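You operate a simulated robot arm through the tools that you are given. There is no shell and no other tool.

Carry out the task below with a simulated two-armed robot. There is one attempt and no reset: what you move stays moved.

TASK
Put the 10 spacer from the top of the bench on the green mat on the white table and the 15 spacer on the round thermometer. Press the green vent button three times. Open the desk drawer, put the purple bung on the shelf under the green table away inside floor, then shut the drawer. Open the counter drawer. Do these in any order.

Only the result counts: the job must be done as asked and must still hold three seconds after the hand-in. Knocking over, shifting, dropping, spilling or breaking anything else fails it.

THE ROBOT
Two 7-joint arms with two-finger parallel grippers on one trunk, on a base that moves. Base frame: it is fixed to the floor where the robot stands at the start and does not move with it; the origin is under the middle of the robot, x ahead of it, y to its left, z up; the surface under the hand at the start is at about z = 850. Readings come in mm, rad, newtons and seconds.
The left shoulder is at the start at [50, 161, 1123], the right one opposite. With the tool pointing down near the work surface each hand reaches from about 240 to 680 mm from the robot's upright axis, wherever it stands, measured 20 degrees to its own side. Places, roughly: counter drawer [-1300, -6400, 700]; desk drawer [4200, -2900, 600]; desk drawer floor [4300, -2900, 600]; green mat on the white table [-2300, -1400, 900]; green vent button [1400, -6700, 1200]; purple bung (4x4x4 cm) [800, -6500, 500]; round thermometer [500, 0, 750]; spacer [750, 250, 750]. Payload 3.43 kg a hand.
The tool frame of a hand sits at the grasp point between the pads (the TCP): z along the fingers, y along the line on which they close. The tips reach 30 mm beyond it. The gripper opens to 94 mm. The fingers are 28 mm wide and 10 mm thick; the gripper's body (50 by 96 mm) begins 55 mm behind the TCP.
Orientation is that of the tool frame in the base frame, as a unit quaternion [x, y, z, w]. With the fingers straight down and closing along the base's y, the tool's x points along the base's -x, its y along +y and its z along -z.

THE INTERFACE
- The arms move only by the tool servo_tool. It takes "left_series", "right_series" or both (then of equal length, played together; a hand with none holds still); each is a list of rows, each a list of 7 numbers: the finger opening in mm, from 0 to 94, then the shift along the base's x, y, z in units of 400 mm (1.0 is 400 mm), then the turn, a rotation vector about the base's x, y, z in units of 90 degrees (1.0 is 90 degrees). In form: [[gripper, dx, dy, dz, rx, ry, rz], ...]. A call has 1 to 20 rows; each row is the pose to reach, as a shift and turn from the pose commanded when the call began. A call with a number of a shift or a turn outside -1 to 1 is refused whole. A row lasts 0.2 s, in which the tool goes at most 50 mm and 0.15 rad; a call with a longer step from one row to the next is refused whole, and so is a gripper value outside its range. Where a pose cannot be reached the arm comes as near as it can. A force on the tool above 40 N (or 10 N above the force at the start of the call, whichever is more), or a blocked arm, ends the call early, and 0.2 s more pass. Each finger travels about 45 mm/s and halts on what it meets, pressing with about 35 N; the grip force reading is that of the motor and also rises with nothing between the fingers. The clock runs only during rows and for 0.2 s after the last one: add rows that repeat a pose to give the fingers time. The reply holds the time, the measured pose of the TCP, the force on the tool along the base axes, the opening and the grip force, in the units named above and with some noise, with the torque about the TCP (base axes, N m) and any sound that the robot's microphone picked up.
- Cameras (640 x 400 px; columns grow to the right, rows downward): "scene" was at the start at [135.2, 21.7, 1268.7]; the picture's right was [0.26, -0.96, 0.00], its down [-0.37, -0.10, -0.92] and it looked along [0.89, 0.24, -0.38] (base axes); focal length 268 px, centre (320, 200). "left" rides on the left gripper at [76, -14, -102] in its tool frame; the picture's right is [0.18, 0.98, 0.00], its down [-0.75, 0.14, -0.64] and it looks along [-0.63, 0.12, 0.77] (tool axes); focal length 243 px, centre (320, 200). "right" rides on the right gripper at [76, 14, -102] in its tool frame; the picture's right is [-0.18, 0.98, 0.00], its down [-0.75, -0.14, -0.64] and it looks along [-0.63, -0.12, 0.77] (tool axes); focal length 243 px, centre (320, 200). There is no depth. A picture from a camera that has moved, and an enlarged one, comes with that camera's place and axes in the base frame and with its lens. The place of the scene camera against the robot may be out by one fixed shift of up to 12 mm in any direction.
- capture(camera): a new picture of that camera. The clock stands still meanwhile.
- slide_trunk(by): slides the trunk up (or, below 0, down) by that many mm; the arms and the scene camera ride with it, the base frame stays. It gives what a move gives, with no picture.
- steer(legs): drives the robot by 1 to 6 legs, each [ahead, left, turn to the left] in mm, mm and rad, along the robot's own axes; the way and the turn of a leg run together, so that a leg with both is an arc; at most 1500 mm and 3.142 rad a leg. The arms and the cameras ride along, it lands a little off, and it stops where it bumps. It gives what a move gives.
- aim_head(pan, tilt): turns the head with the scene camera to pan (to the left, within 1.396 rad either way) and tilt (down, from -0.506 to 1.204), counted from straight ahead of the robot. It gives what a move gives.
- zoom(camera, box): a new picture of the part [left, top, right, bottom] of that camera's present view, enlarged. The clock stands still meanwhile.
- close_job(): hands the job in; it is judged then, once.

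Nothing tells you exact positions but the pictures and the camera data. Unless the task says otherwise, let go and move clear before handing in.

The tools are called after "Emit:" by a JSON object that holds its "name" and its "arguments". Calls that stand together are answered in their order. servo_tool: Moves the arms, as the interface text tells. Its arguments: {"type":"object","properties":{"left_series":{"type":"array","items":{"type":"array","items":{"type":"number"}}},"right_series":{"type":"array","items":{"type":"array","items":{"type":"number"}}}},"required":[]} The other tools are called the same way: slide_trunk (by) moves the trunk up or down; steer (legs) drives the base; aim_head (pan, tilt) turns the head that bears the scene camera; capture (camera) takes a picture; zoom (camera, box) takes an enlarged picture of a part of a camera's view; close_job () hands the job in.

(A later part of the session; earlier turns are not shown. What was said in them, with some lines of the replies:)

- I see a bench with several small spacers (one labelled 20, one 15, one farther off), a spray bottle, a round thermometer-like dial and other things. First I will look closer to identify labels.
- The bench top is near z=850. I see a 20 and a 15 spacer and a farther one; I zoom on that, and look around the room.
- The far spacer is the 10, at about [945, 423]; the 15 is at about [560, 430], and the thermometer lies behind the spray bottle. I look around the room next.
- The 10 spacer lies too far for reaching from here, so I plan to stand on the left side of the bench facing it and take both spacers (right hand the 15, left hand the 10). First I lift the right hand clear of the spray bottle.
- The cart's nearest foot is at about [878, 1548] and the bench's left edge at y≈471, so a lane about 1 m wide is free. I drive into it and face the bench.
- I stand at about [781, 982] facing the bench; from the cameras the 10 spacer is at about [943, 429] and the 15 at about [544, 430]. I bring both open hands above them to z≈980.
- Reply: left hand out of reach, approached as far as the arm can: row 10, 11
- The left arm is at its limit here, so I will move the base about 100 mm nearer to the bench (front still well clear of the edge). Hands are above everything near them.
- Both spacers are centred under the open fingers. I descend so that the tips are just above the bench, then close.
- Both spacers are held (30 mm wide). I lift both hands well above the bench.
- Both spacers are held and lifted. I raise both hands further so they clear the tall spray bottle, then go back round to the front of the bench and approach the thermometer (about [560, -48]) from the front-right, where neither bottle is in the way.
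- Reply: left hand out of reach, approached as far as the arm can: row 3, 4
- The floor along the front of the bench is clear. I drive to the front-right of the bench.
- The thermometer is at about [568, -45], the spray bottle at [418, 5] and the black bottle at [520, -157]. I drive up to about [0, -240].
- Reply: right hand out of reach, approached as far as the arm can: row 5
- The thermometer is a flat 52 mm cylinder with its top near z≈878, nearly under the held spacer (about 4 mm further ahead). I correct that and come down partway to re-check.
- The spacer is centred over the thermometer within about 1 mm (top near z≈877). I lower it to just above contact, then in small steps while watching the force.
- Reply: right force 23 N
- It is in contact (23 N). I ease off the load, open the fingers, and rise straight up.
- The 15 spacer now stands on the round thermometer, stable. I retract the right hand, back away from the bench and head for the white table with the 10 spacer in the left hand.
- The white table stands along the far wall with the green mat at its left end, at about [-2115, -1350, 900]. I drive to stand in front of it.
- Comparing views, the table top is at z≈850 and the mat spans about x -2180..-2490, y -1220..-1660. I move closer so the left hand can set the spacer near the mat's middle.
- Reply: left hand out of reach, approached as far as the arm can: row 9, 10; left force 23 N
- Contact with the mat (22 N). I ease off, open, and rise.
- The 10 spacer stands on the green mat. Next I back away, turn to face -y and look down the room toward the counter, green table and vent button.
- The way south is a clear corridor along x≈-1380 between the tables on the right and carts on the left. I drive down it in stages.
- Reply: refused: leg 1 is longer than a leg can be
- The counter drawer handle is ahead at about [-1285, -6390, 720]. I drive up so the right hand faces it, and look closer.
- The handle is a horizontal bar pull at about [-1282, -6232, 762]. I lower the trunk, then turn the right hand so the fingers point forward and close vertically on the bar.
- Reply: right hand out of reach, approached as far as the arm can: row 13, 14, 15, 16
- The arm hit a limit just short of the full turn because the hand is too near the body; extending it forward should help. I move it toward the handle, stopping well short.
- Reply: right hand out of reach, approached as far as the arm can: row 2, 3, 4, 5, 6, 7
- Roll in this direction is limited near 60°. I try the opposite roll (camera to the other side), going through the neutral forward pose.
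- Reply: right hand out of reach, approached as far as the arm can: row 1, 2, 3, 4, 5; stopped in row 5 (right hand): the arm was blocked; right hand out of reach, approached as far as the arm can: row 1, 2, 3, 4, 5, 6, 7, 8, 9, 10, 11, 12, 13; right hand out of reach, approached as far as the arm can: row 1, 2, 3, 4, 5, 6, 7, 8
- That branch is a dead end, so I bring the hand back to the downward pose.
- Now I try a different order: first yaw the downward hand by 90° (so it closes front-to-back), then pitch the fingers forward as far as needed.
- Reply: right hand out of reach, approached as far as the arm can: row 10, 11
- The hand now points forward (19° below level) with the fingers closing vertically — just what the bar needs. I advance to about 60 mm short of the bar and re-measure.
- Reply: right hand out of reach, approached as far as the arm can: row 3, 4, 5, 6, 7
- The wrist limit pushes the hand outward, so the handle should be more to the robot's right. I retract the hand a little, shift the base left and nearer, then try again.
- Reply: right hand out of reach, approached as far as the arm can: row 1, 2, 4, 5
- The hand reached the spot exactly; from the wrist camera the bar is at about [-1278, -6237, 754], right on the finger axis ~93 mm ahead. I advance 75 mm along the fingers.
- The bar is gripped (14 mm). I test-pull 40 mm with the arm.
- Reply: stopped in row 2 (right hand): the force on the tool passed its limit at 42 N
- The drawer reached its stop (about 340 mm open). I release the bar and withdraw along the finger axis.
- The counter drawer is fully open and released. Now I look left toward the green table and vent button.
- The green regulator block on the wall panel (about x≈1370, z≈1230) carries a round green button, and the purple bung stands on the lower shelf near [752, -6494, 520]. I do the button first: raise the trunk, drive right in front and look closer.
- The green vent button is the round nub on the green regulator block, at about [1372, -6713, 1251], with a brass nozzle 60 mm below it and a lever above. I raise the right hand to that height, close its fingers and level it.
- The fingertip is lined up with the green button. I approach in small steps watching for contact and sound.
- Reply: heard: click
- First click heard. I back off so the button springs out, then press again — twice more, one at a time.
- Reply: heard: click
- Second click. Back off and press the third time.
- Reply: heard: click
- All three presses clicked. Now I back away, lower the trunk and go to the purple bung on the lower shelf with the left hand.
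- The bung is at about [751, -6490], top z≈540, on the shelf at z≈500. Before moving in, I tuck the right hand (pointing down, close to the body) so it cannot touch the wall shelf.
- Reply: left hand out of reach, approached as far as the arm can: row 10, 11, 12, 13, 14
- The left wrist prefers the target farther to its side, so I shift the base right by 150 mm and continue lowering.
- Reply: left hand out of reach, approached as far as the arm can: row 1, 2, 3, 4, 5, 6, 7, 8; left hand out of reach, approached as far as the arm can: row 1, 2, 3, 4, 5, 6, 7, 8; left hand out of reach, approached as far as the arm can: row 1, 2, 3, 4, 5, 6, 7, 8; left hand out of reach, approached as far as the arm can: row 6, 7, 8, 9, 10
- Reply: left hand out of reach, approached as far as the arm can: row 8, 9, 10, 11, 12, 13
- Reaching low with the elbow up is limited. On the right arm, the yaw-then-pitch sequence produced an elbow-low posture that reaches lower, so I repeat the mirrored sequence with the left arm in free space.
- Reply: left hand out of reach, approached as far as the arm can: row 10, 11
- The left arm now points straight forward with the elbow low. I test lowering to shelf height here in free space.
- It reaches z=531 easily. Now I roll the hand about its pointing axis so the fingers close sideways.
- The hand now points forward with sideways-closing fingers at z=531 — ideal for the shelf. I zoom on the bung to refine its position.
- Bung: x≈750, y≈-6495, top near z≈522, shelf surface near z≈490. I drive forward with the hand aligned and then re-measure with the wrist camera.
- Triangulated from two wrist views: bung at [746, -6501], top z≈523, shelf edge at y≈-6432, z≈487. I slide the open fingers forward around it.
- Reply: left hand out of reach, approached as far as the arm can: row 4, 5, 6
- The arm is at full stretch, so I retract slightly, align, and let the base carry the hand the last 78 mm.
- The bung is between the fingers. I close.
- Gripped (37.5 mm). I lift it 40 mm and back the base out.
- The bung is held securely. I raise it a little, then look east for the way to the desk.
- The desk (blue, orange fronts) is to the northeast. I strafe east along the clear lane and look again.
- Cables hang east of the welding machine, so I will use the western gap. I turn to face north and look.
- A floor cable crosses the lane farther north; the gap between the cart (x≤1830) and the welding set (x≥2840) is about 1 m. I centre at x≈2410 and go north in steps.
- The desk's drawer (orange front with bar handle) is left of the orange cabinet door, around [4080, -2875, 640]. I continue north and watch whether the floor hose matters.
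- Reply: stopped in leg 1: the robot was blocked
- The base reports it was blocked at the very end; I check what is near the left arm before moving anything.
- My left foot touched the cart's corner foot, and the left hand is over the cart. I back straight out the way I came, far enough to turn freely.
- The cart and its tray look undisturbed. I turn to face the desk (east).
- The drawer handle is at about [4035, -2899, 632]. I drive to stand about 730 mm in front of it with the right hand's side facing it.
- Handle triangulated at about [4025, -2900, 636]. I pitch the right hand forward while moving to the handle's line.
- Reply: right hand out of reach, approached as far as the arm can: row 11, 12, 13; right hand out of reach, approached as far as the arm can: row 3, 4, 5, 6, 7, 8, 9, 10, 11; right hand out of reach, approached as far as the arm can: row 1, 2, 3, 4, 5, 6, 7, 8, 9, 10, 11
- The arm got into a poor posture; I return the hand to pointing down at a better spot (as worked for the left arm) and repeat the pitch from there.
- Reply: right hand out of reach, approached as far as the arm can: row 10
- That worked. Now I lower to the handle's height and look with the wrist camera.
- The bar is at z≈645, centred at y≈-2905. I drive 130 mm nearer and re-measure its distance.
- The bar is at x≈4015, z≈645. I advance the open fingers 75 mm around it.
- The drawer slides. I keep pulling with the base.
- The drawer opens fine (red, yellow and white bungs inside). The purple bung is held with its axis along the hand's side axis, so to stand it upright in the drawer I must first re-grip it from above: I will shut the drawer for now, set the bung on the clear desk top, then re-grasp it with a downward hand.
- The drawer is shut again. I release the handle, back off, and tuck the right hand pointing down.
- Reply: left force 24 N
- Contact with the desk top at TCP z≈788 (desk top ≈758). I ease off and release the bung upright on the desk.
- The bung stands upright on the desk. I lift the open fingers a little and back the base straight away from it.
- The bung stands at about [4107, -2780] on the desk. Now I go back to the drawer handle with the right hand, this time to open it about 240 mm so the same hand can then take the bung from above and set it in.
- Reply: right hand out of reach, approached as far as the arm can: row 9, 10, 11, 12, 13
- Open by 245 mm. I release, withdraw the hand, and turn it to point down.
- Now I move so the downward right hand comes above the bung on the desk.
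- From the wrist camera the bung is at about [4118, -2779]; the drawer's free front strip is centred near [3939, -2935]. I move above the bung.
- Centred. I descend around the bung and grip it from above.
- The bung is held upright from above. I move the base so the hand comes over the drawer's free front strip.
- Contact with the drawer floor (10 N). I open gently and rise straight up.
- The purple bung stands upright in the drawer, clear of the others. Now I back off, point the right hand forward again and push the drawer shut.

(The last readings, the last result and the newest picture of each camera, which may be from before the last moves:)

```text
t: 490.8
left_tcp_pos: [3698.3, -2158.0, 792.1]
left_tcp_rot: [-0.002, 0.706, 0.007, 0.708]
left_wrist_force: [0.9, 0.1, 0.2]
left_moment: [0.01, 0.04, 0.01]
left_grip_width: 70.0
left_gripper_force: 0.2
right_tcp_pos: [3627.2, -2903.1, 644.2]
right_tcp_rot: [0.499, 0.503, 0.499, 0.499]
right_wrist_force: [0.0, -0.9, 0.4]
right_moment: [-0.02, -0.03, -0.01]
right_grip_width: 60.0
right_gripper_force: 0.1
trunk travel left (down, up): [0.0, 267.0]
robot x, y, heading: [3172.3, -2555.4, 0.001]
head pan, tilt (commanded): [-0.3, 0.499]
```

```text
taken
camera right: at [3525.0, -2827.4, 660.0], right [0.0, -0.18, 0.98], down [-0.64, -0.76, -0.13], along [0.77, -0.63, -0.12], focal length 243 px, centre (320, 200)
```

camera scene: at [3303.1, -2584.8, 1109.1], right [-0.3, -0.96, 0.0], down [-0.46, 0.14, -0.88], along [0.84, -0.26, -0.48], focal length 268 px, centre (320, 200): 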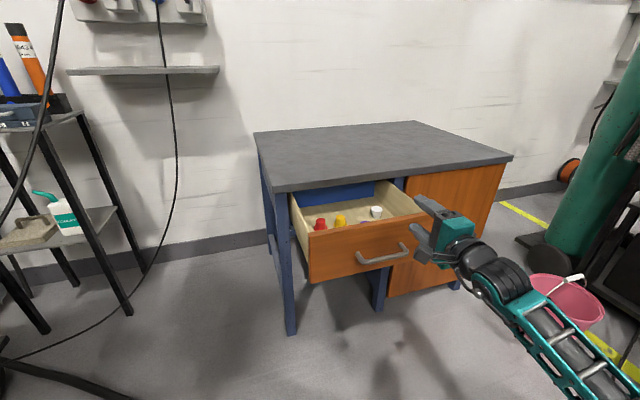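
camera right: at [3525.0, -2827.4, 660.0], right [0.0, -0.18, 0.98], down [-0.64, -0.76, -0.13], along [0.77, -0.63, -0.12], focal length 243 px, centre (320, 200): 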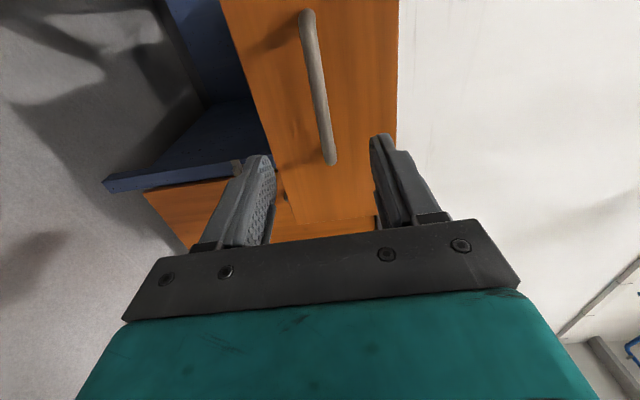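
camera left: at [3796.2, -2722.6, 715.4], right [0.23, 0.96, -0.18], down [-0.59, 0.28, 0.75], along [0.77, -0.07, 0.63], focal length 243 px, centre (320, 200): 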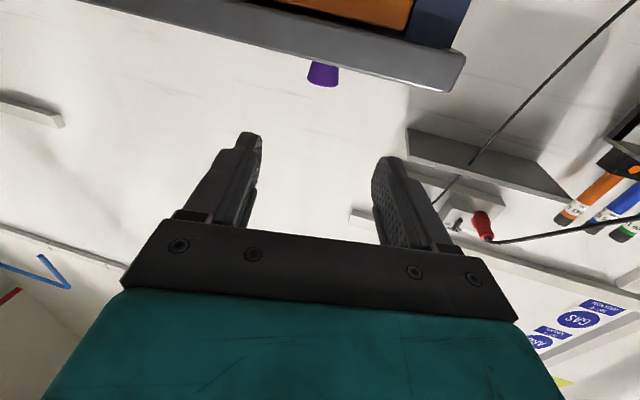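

Emit:
{"name": "servo_tool", "arguments": {"right_series": [[60, 0.06, 0.002, 0.002, 0, 0, 0], [60, 0.12, 0.004, 0.004, 0, 0, 0], [60, 0.18, 0.005, 0.004, 0, 0, 0], [60, 0.24, 0.005, 0.004, 0, 0, 0], [60, 0.28, 0.005, 0.004, 0, 0, 0], [60, 0.315, 0.005, 0.004, 0, 0, 0], [60, 0.315, 0.005, 0.004, 0, 0, 0]]}}

Emit:
{"name": "capture", "arguments": {"camera": "right"}}

```text
t: 492.4
left_tcp_pos: [3697.7, -2158.8, 791.2]
left_tcp_rot: [-0.001, 0.706, 0.006, 0.708]
left_wrist_force: [0.5, 1.1, -0.8]
left_moment: [0.0, 0.02, 0.03]
left_grip_width: 69.9
left_gripper_force: 0.1
right_tcp_pos: [3752.6, -2900.6, 646.5]
right_tcp_rot: [0.499, 0.503, 0.499, 0.499]
right_wrist_force: [-0.6, -0.9, -0.3]
right_moment: [-0.01, -0.01, -0.02]
right_grip_width: 59.9
right_gripper_force: 0.1
trunk travel left (down, up): [0.0, 267.0]
robot x, y, heading: [3167.9, -2559.8, 0.001]
head pan, tilt (commanded): [-0.3, 0.499]
```

```text
taken
camera right: at [3649.1, -2825.2, 662.3], right [0.01, -0.18, 0.98], down [-0.64, -0.76, -0.13], along [0.77, -0.63, -0.12], focal length 243 px, centre (320, 200)
```

right: 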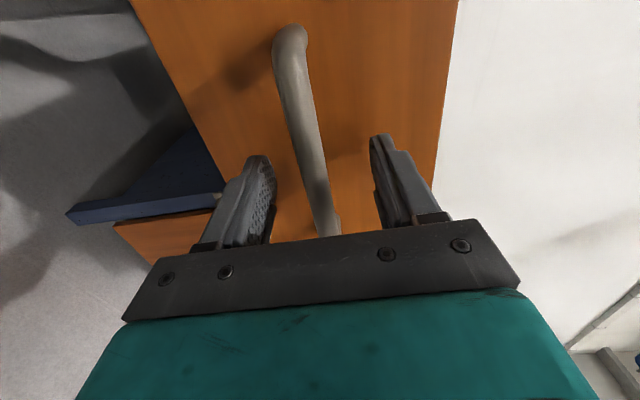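

Emit:
{"name": "servo_tool", "arguments": {"right_series": [[40, 0, 0, 0, 0, 0, 0], [20, 0, 0, 0, 0, 0, 0], [0, 0, 0, 0, 0, 0, 0], [0, 0, 0, 0, 0, 0, 0], [0, 0, 0, 0, 0, 0, 0]]}}

Emit:
{"name": "steer", "arguments": {"legs": [[120, 0, 0]]}}

Emit:
{"name": "capture", "arguments": {"camera": "scene"}}

Emit:
{"name": "steer", "arguments": {"legs": [[90, 0, 0]]}}

Emit:
{"name": "servo_tool", "arguments": {"right_series": [[0, 0.02, 0, 0, 0, 0, 0], [0, 0.04, 0, 0, 0, 0, 0], [0, 0.06, 0, 0, 0, 0, 0], [0, 0.08, 0, 0, 0, 0, 0], [0, 0.08, 0, 0, 0, 0, 0]]}}

Emit:
{"name": "capture", "arguments": {"camera": "scene"}}

```text
t: 493.6
left_tcp_pos: [3698.1, -2159.2, 791.2]
left_tcp_rot: [-0.002, 0.706, 0.008, 0.708]
left_wrist_force: [-0.3, 0.0, -0.5]
left_moment: [-0.02, 0.03, -0.01]
left_grip_width: 70.1
left_gripper_force: 0.1
right_tcp_pos: [3750.6, -2900.7, 645.4]
right_tcp_rot: [0.5, 0.504, 0.498, 0.498]
right_wrist_force: [-3.3, 1.1, -8.3]
right_moment: [0.28, 0.03, -0.01]
right_grip_width: 16.3
right_gripper_force: 45.2
trunk travel left (down, up): [0.0, 267.0]
robot x, y, heading: [3168.6, -2553.2, 0.001]
head pan, tilt (commanded): [-0.3, 0.499]
```

```text
t: 494.9
left_tcp_pos: [3821.5, -2159.1, 792.2]
left_tcp_rot: [-0.002, 0.707, 0.007, 0.707]
left_wrist_force: [0.0, -0.1, 0.4]
left_moment: [-0.02, 0.05, 0.0]
left_grip_width: 69.9
left_gripper_force: 0.2
right_tcp_pos: [3874.3, -2901.1, 644.8]
right_tcp_rot: [0.5, 0.504, 0.498, 0.498]
right_wrist_force: [5.9, -2.5, -14.3]
right_moment: [0.45, 0.19, -0.07]
right_grip_width: 13.6
right_gripper_force: 44.9
trunk travel left (down, up): [0.0, 267.0]
robot x, y, heading: [3296.7, -2555.3, -0.002]
head pan, tilt (commanded): [-0.3, 0.499]
```

```text
taken
camera scene: at [3427.0, -2585.5, 1108.7], right [-0.29, -0.96, 0.0], down [-0.46, 0.14, -0.88], along [0.84, -0.26, -0.48], focal length 268 px, centre (320, 200)
```

scene: 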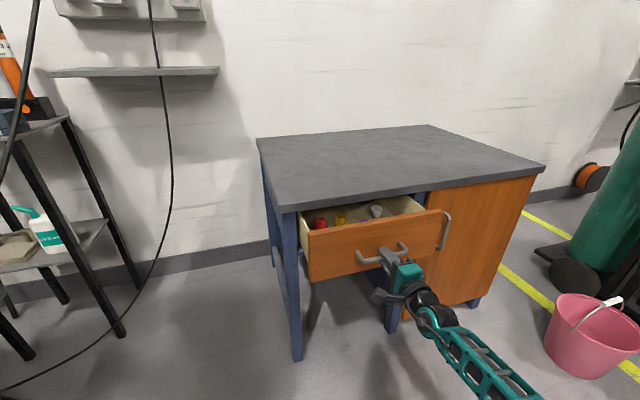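

```text
t: 496.0
left_tcp_pos: [3910.4, -2158.7, 792.5]
left_tcp_rot: [-0.001, 0.707, 0.008, 0.708]
left_wrist_force: [0.6, -0.1, 0.7]
left_moment: [0.0, 0.04, 0.02]
left_grip_width: 69.9
left_gripper_force: 0.1
right_tcp_pos: [3965.7, -2901.6, 644.5]
right_tcp_rot: [0.501, 0.503, 0.498, 0.498]
right_wrist_force: [5.4, -12.0, -8.6]
right_moment: [0.48, 0.07, -0.88]
right_grip_width: 13.7
right_gripper_force: 45.1
trunk travel left (down, up): [0.0, 267.0]
robot x, y, heading: [3384.1, -2555.3, 0.003]
head pan, tilt (commanded): [-0.3, 0.499]
```

```text
t: 497.2
left_tcp_pos: [3908.4, -2158.6, 794.2]
left_tcp_rot: [-0.003, 0.706, 0.007, 0.708]
left_wrist_force: [-0.9, 0.3, -0.2]
left_moment: [0.03, -0.02, -0.02]
left_grip_width: 70.0
left_gripper_force: 0.0
right_tcp_pos: [3994.6, -2901.2, 644.5]
right_tcp_rot: [0.501, 0.504, 0.498, 0.497]
right_wrist_force: [-36.5, -1.4, -1.6]
right_moment: [0.65, -0.03, -0.44]
right_grip_width: 13.6
right_gripper_force: 44.8
trunk travel left (down, up): [0.0, 267.0]
robot x, y, heading: [3383.2, -2554.6, 0.004]
head pan, tilt (commanded): [-0.3, 0.499]
```

```text
taken
camera scene: at [3513.9, -2584.5, 1109.3], right [-0.29, -0.96, 0.0], down [-0.46, 0.14, -0.88], along [0.84, -0.26, -0.48], focal length 268 px, centre (320, 200)
```

scene: 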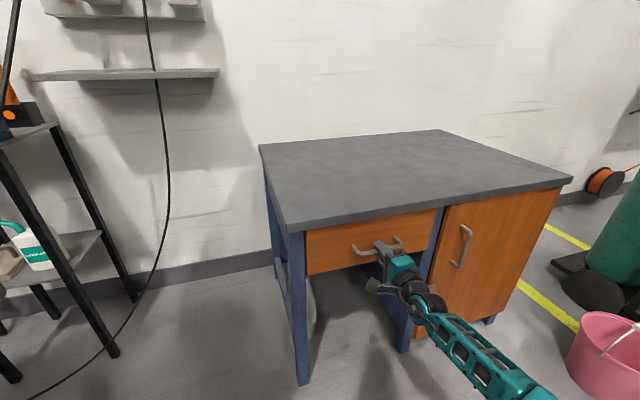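

Emit:
{"name": "zoom", "arguments": {"camera": "scene", "box": [270, 170, 490, 310]}}

Emit:
{"name": "servo_tool", "arguments": {"right_series": [[0, -0.005, 0, 0, 0, 0, 0], [20, -0.005, 0, 0, 0, 0, 0], [40, -0.005, 0, 0, 0, 0, 0], [60, -0.005, 0, 0, 0, 0, 0], [60, -0.005, 0, 0, 0, 0, 0], [60, -0.05, 0, 0, 0, 0, 0], [60, -0.1, 0, 0, 0, 0, 0], [60, -0.15, 0, 0, 0, 0, 0], [60, -0.2, 0, 0, 0, 0, 0]]}}

Emit:
{"name": "steer", "arguments": {"legs": [[-200, 0, 0]]}}

Emit:
{"name": "zoom", "arguments": {"camera": "scene", "box": [240, 120, 540, 310]}}

```text
2.86 times, centred on (380, 240) of scene
camera zoom: at [3513.9, -2584.5, 1109.3], right [-0.29, -0.96, 0.0], down [-0.46, 0.14, -0.88], along [0.84, -0.26, -0.48], focal length 765 px, centre (149, 86)
```

zoom: 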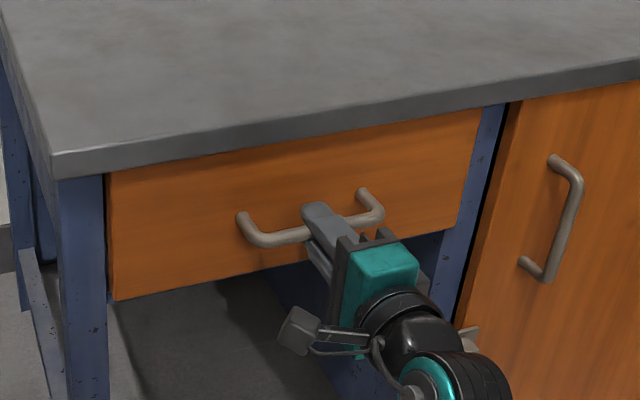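

```text
t: 499.2
left_tcp_pos: [3909.6, -2157.7, 792.9]
left_tcp_rot: [-0.003, 0.706, 0.007, 0.708]
left_wrist_force: [-0.1, 0.8, 1.0]
left_moment: [0.01, -0.01, 0.03]
left_grip_width: 70.2
left_gripper_force: 0.1
right_tcp_pos: [3916.2, -2901.0, 645.8]
right_tcp_rot: [0.5, 0.504, 0.498, 0.498]
right_wrist_force: [0.2, 0.1, -1.2]
right_moment: [0.02, -0.02, 0.0]
right_grip_width: 59.8
right_gripper_force: 0.0
trunk travel left (down, up): [0.0, 267.0]
robot x, y, heading: [3383.0, -2557.0, 0.002]
head pan, tilt (commanded): [-0.3, 0.499]
```

```text
t: 500.8
left_tcp_pos: [3716.6, -2157.9, 792.4]
left_tcp_rot: [-0.002, 0.706, 0.008, 0.708]
left_wrist_force: [0.5, -0.3, -0.2]
left_moment: [0.02, 0.02, -0.01]
left_grip_width: 70.0
left_gripper_force: 0.0
right_tcp_pos: [3723.2, -2900.0, 646.0]
right_tcp_rot: [0.5, 0.504, 0.498, 0.498]
right_wrist_force: [-0.6, 0.7, -0.7]
right_moment: [0.05, 0.02, -0.03]
right_grip_width: 60.0
right_gripper_force: 0.1
trunk travel left (down, up): [0.0, 267.0]
robot x, y, heading: [3187.2, -2554.0, 0.002]
head pan, tilt (commanded): [-0.3, 0.499]
```

```text
2.11 times, centred on (390, 215) of scene
camera zoom: at [3322.9, -2584.9, 1109.1], right [-0.29, -0.96, 0.0], down [-0.46, 0.14, -0.88], along [0.84, -0.26, -0.48], focal length 563 px, centre (173, 168)
```

zoom: 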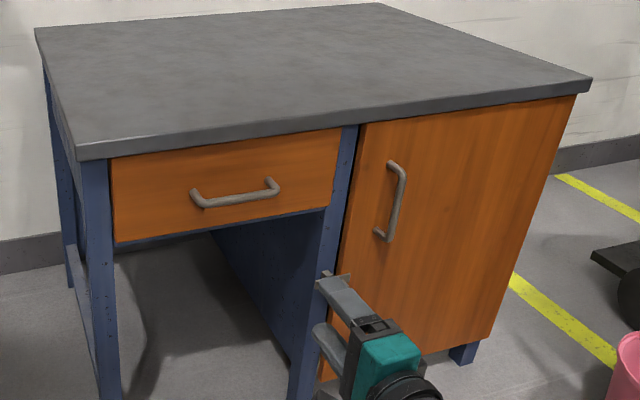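

The drawer is shut flush with the bung inside. The 10 spacer is on the mat, the 15 is on the thermometer, the button was clicked three times, the counter drawer is fully open, and both hands are clear. I hand the job in.

Emit:
{"name": "close_job", "arguments": {}}

```text
The job is handed in.
```

I finished every part of the task and handed the job in; I haven't had the verdict back.

- **10 spacer:** it is standing on the green mat on the white table.
- **15 spacer:** it is standing on the round thermometer, a few millimetres off centre but stable.
- **Green vent button:** I pressed it three times and heard one click each time.
- **Desk drawer:** the purple bung is standing upright on the drawer floor, clear of the red, yellow and white ones, and the drawer is shut. I first put the bung down briefly on the desk top to re-grip it from above, which meant opening and closing the drawer twice.
- **Counter drawer:** it is open to its stop, about 340 mm.

**Contact on the way:** while driving to the desk, the robot was stopped by what looked like its left front foot touching the corner foot of a blue cart. The left hand was over that cart at the time. I backed straight out, and the cart and the tray on it looked undisturbed afterwards, but I could only judge that from the camera.
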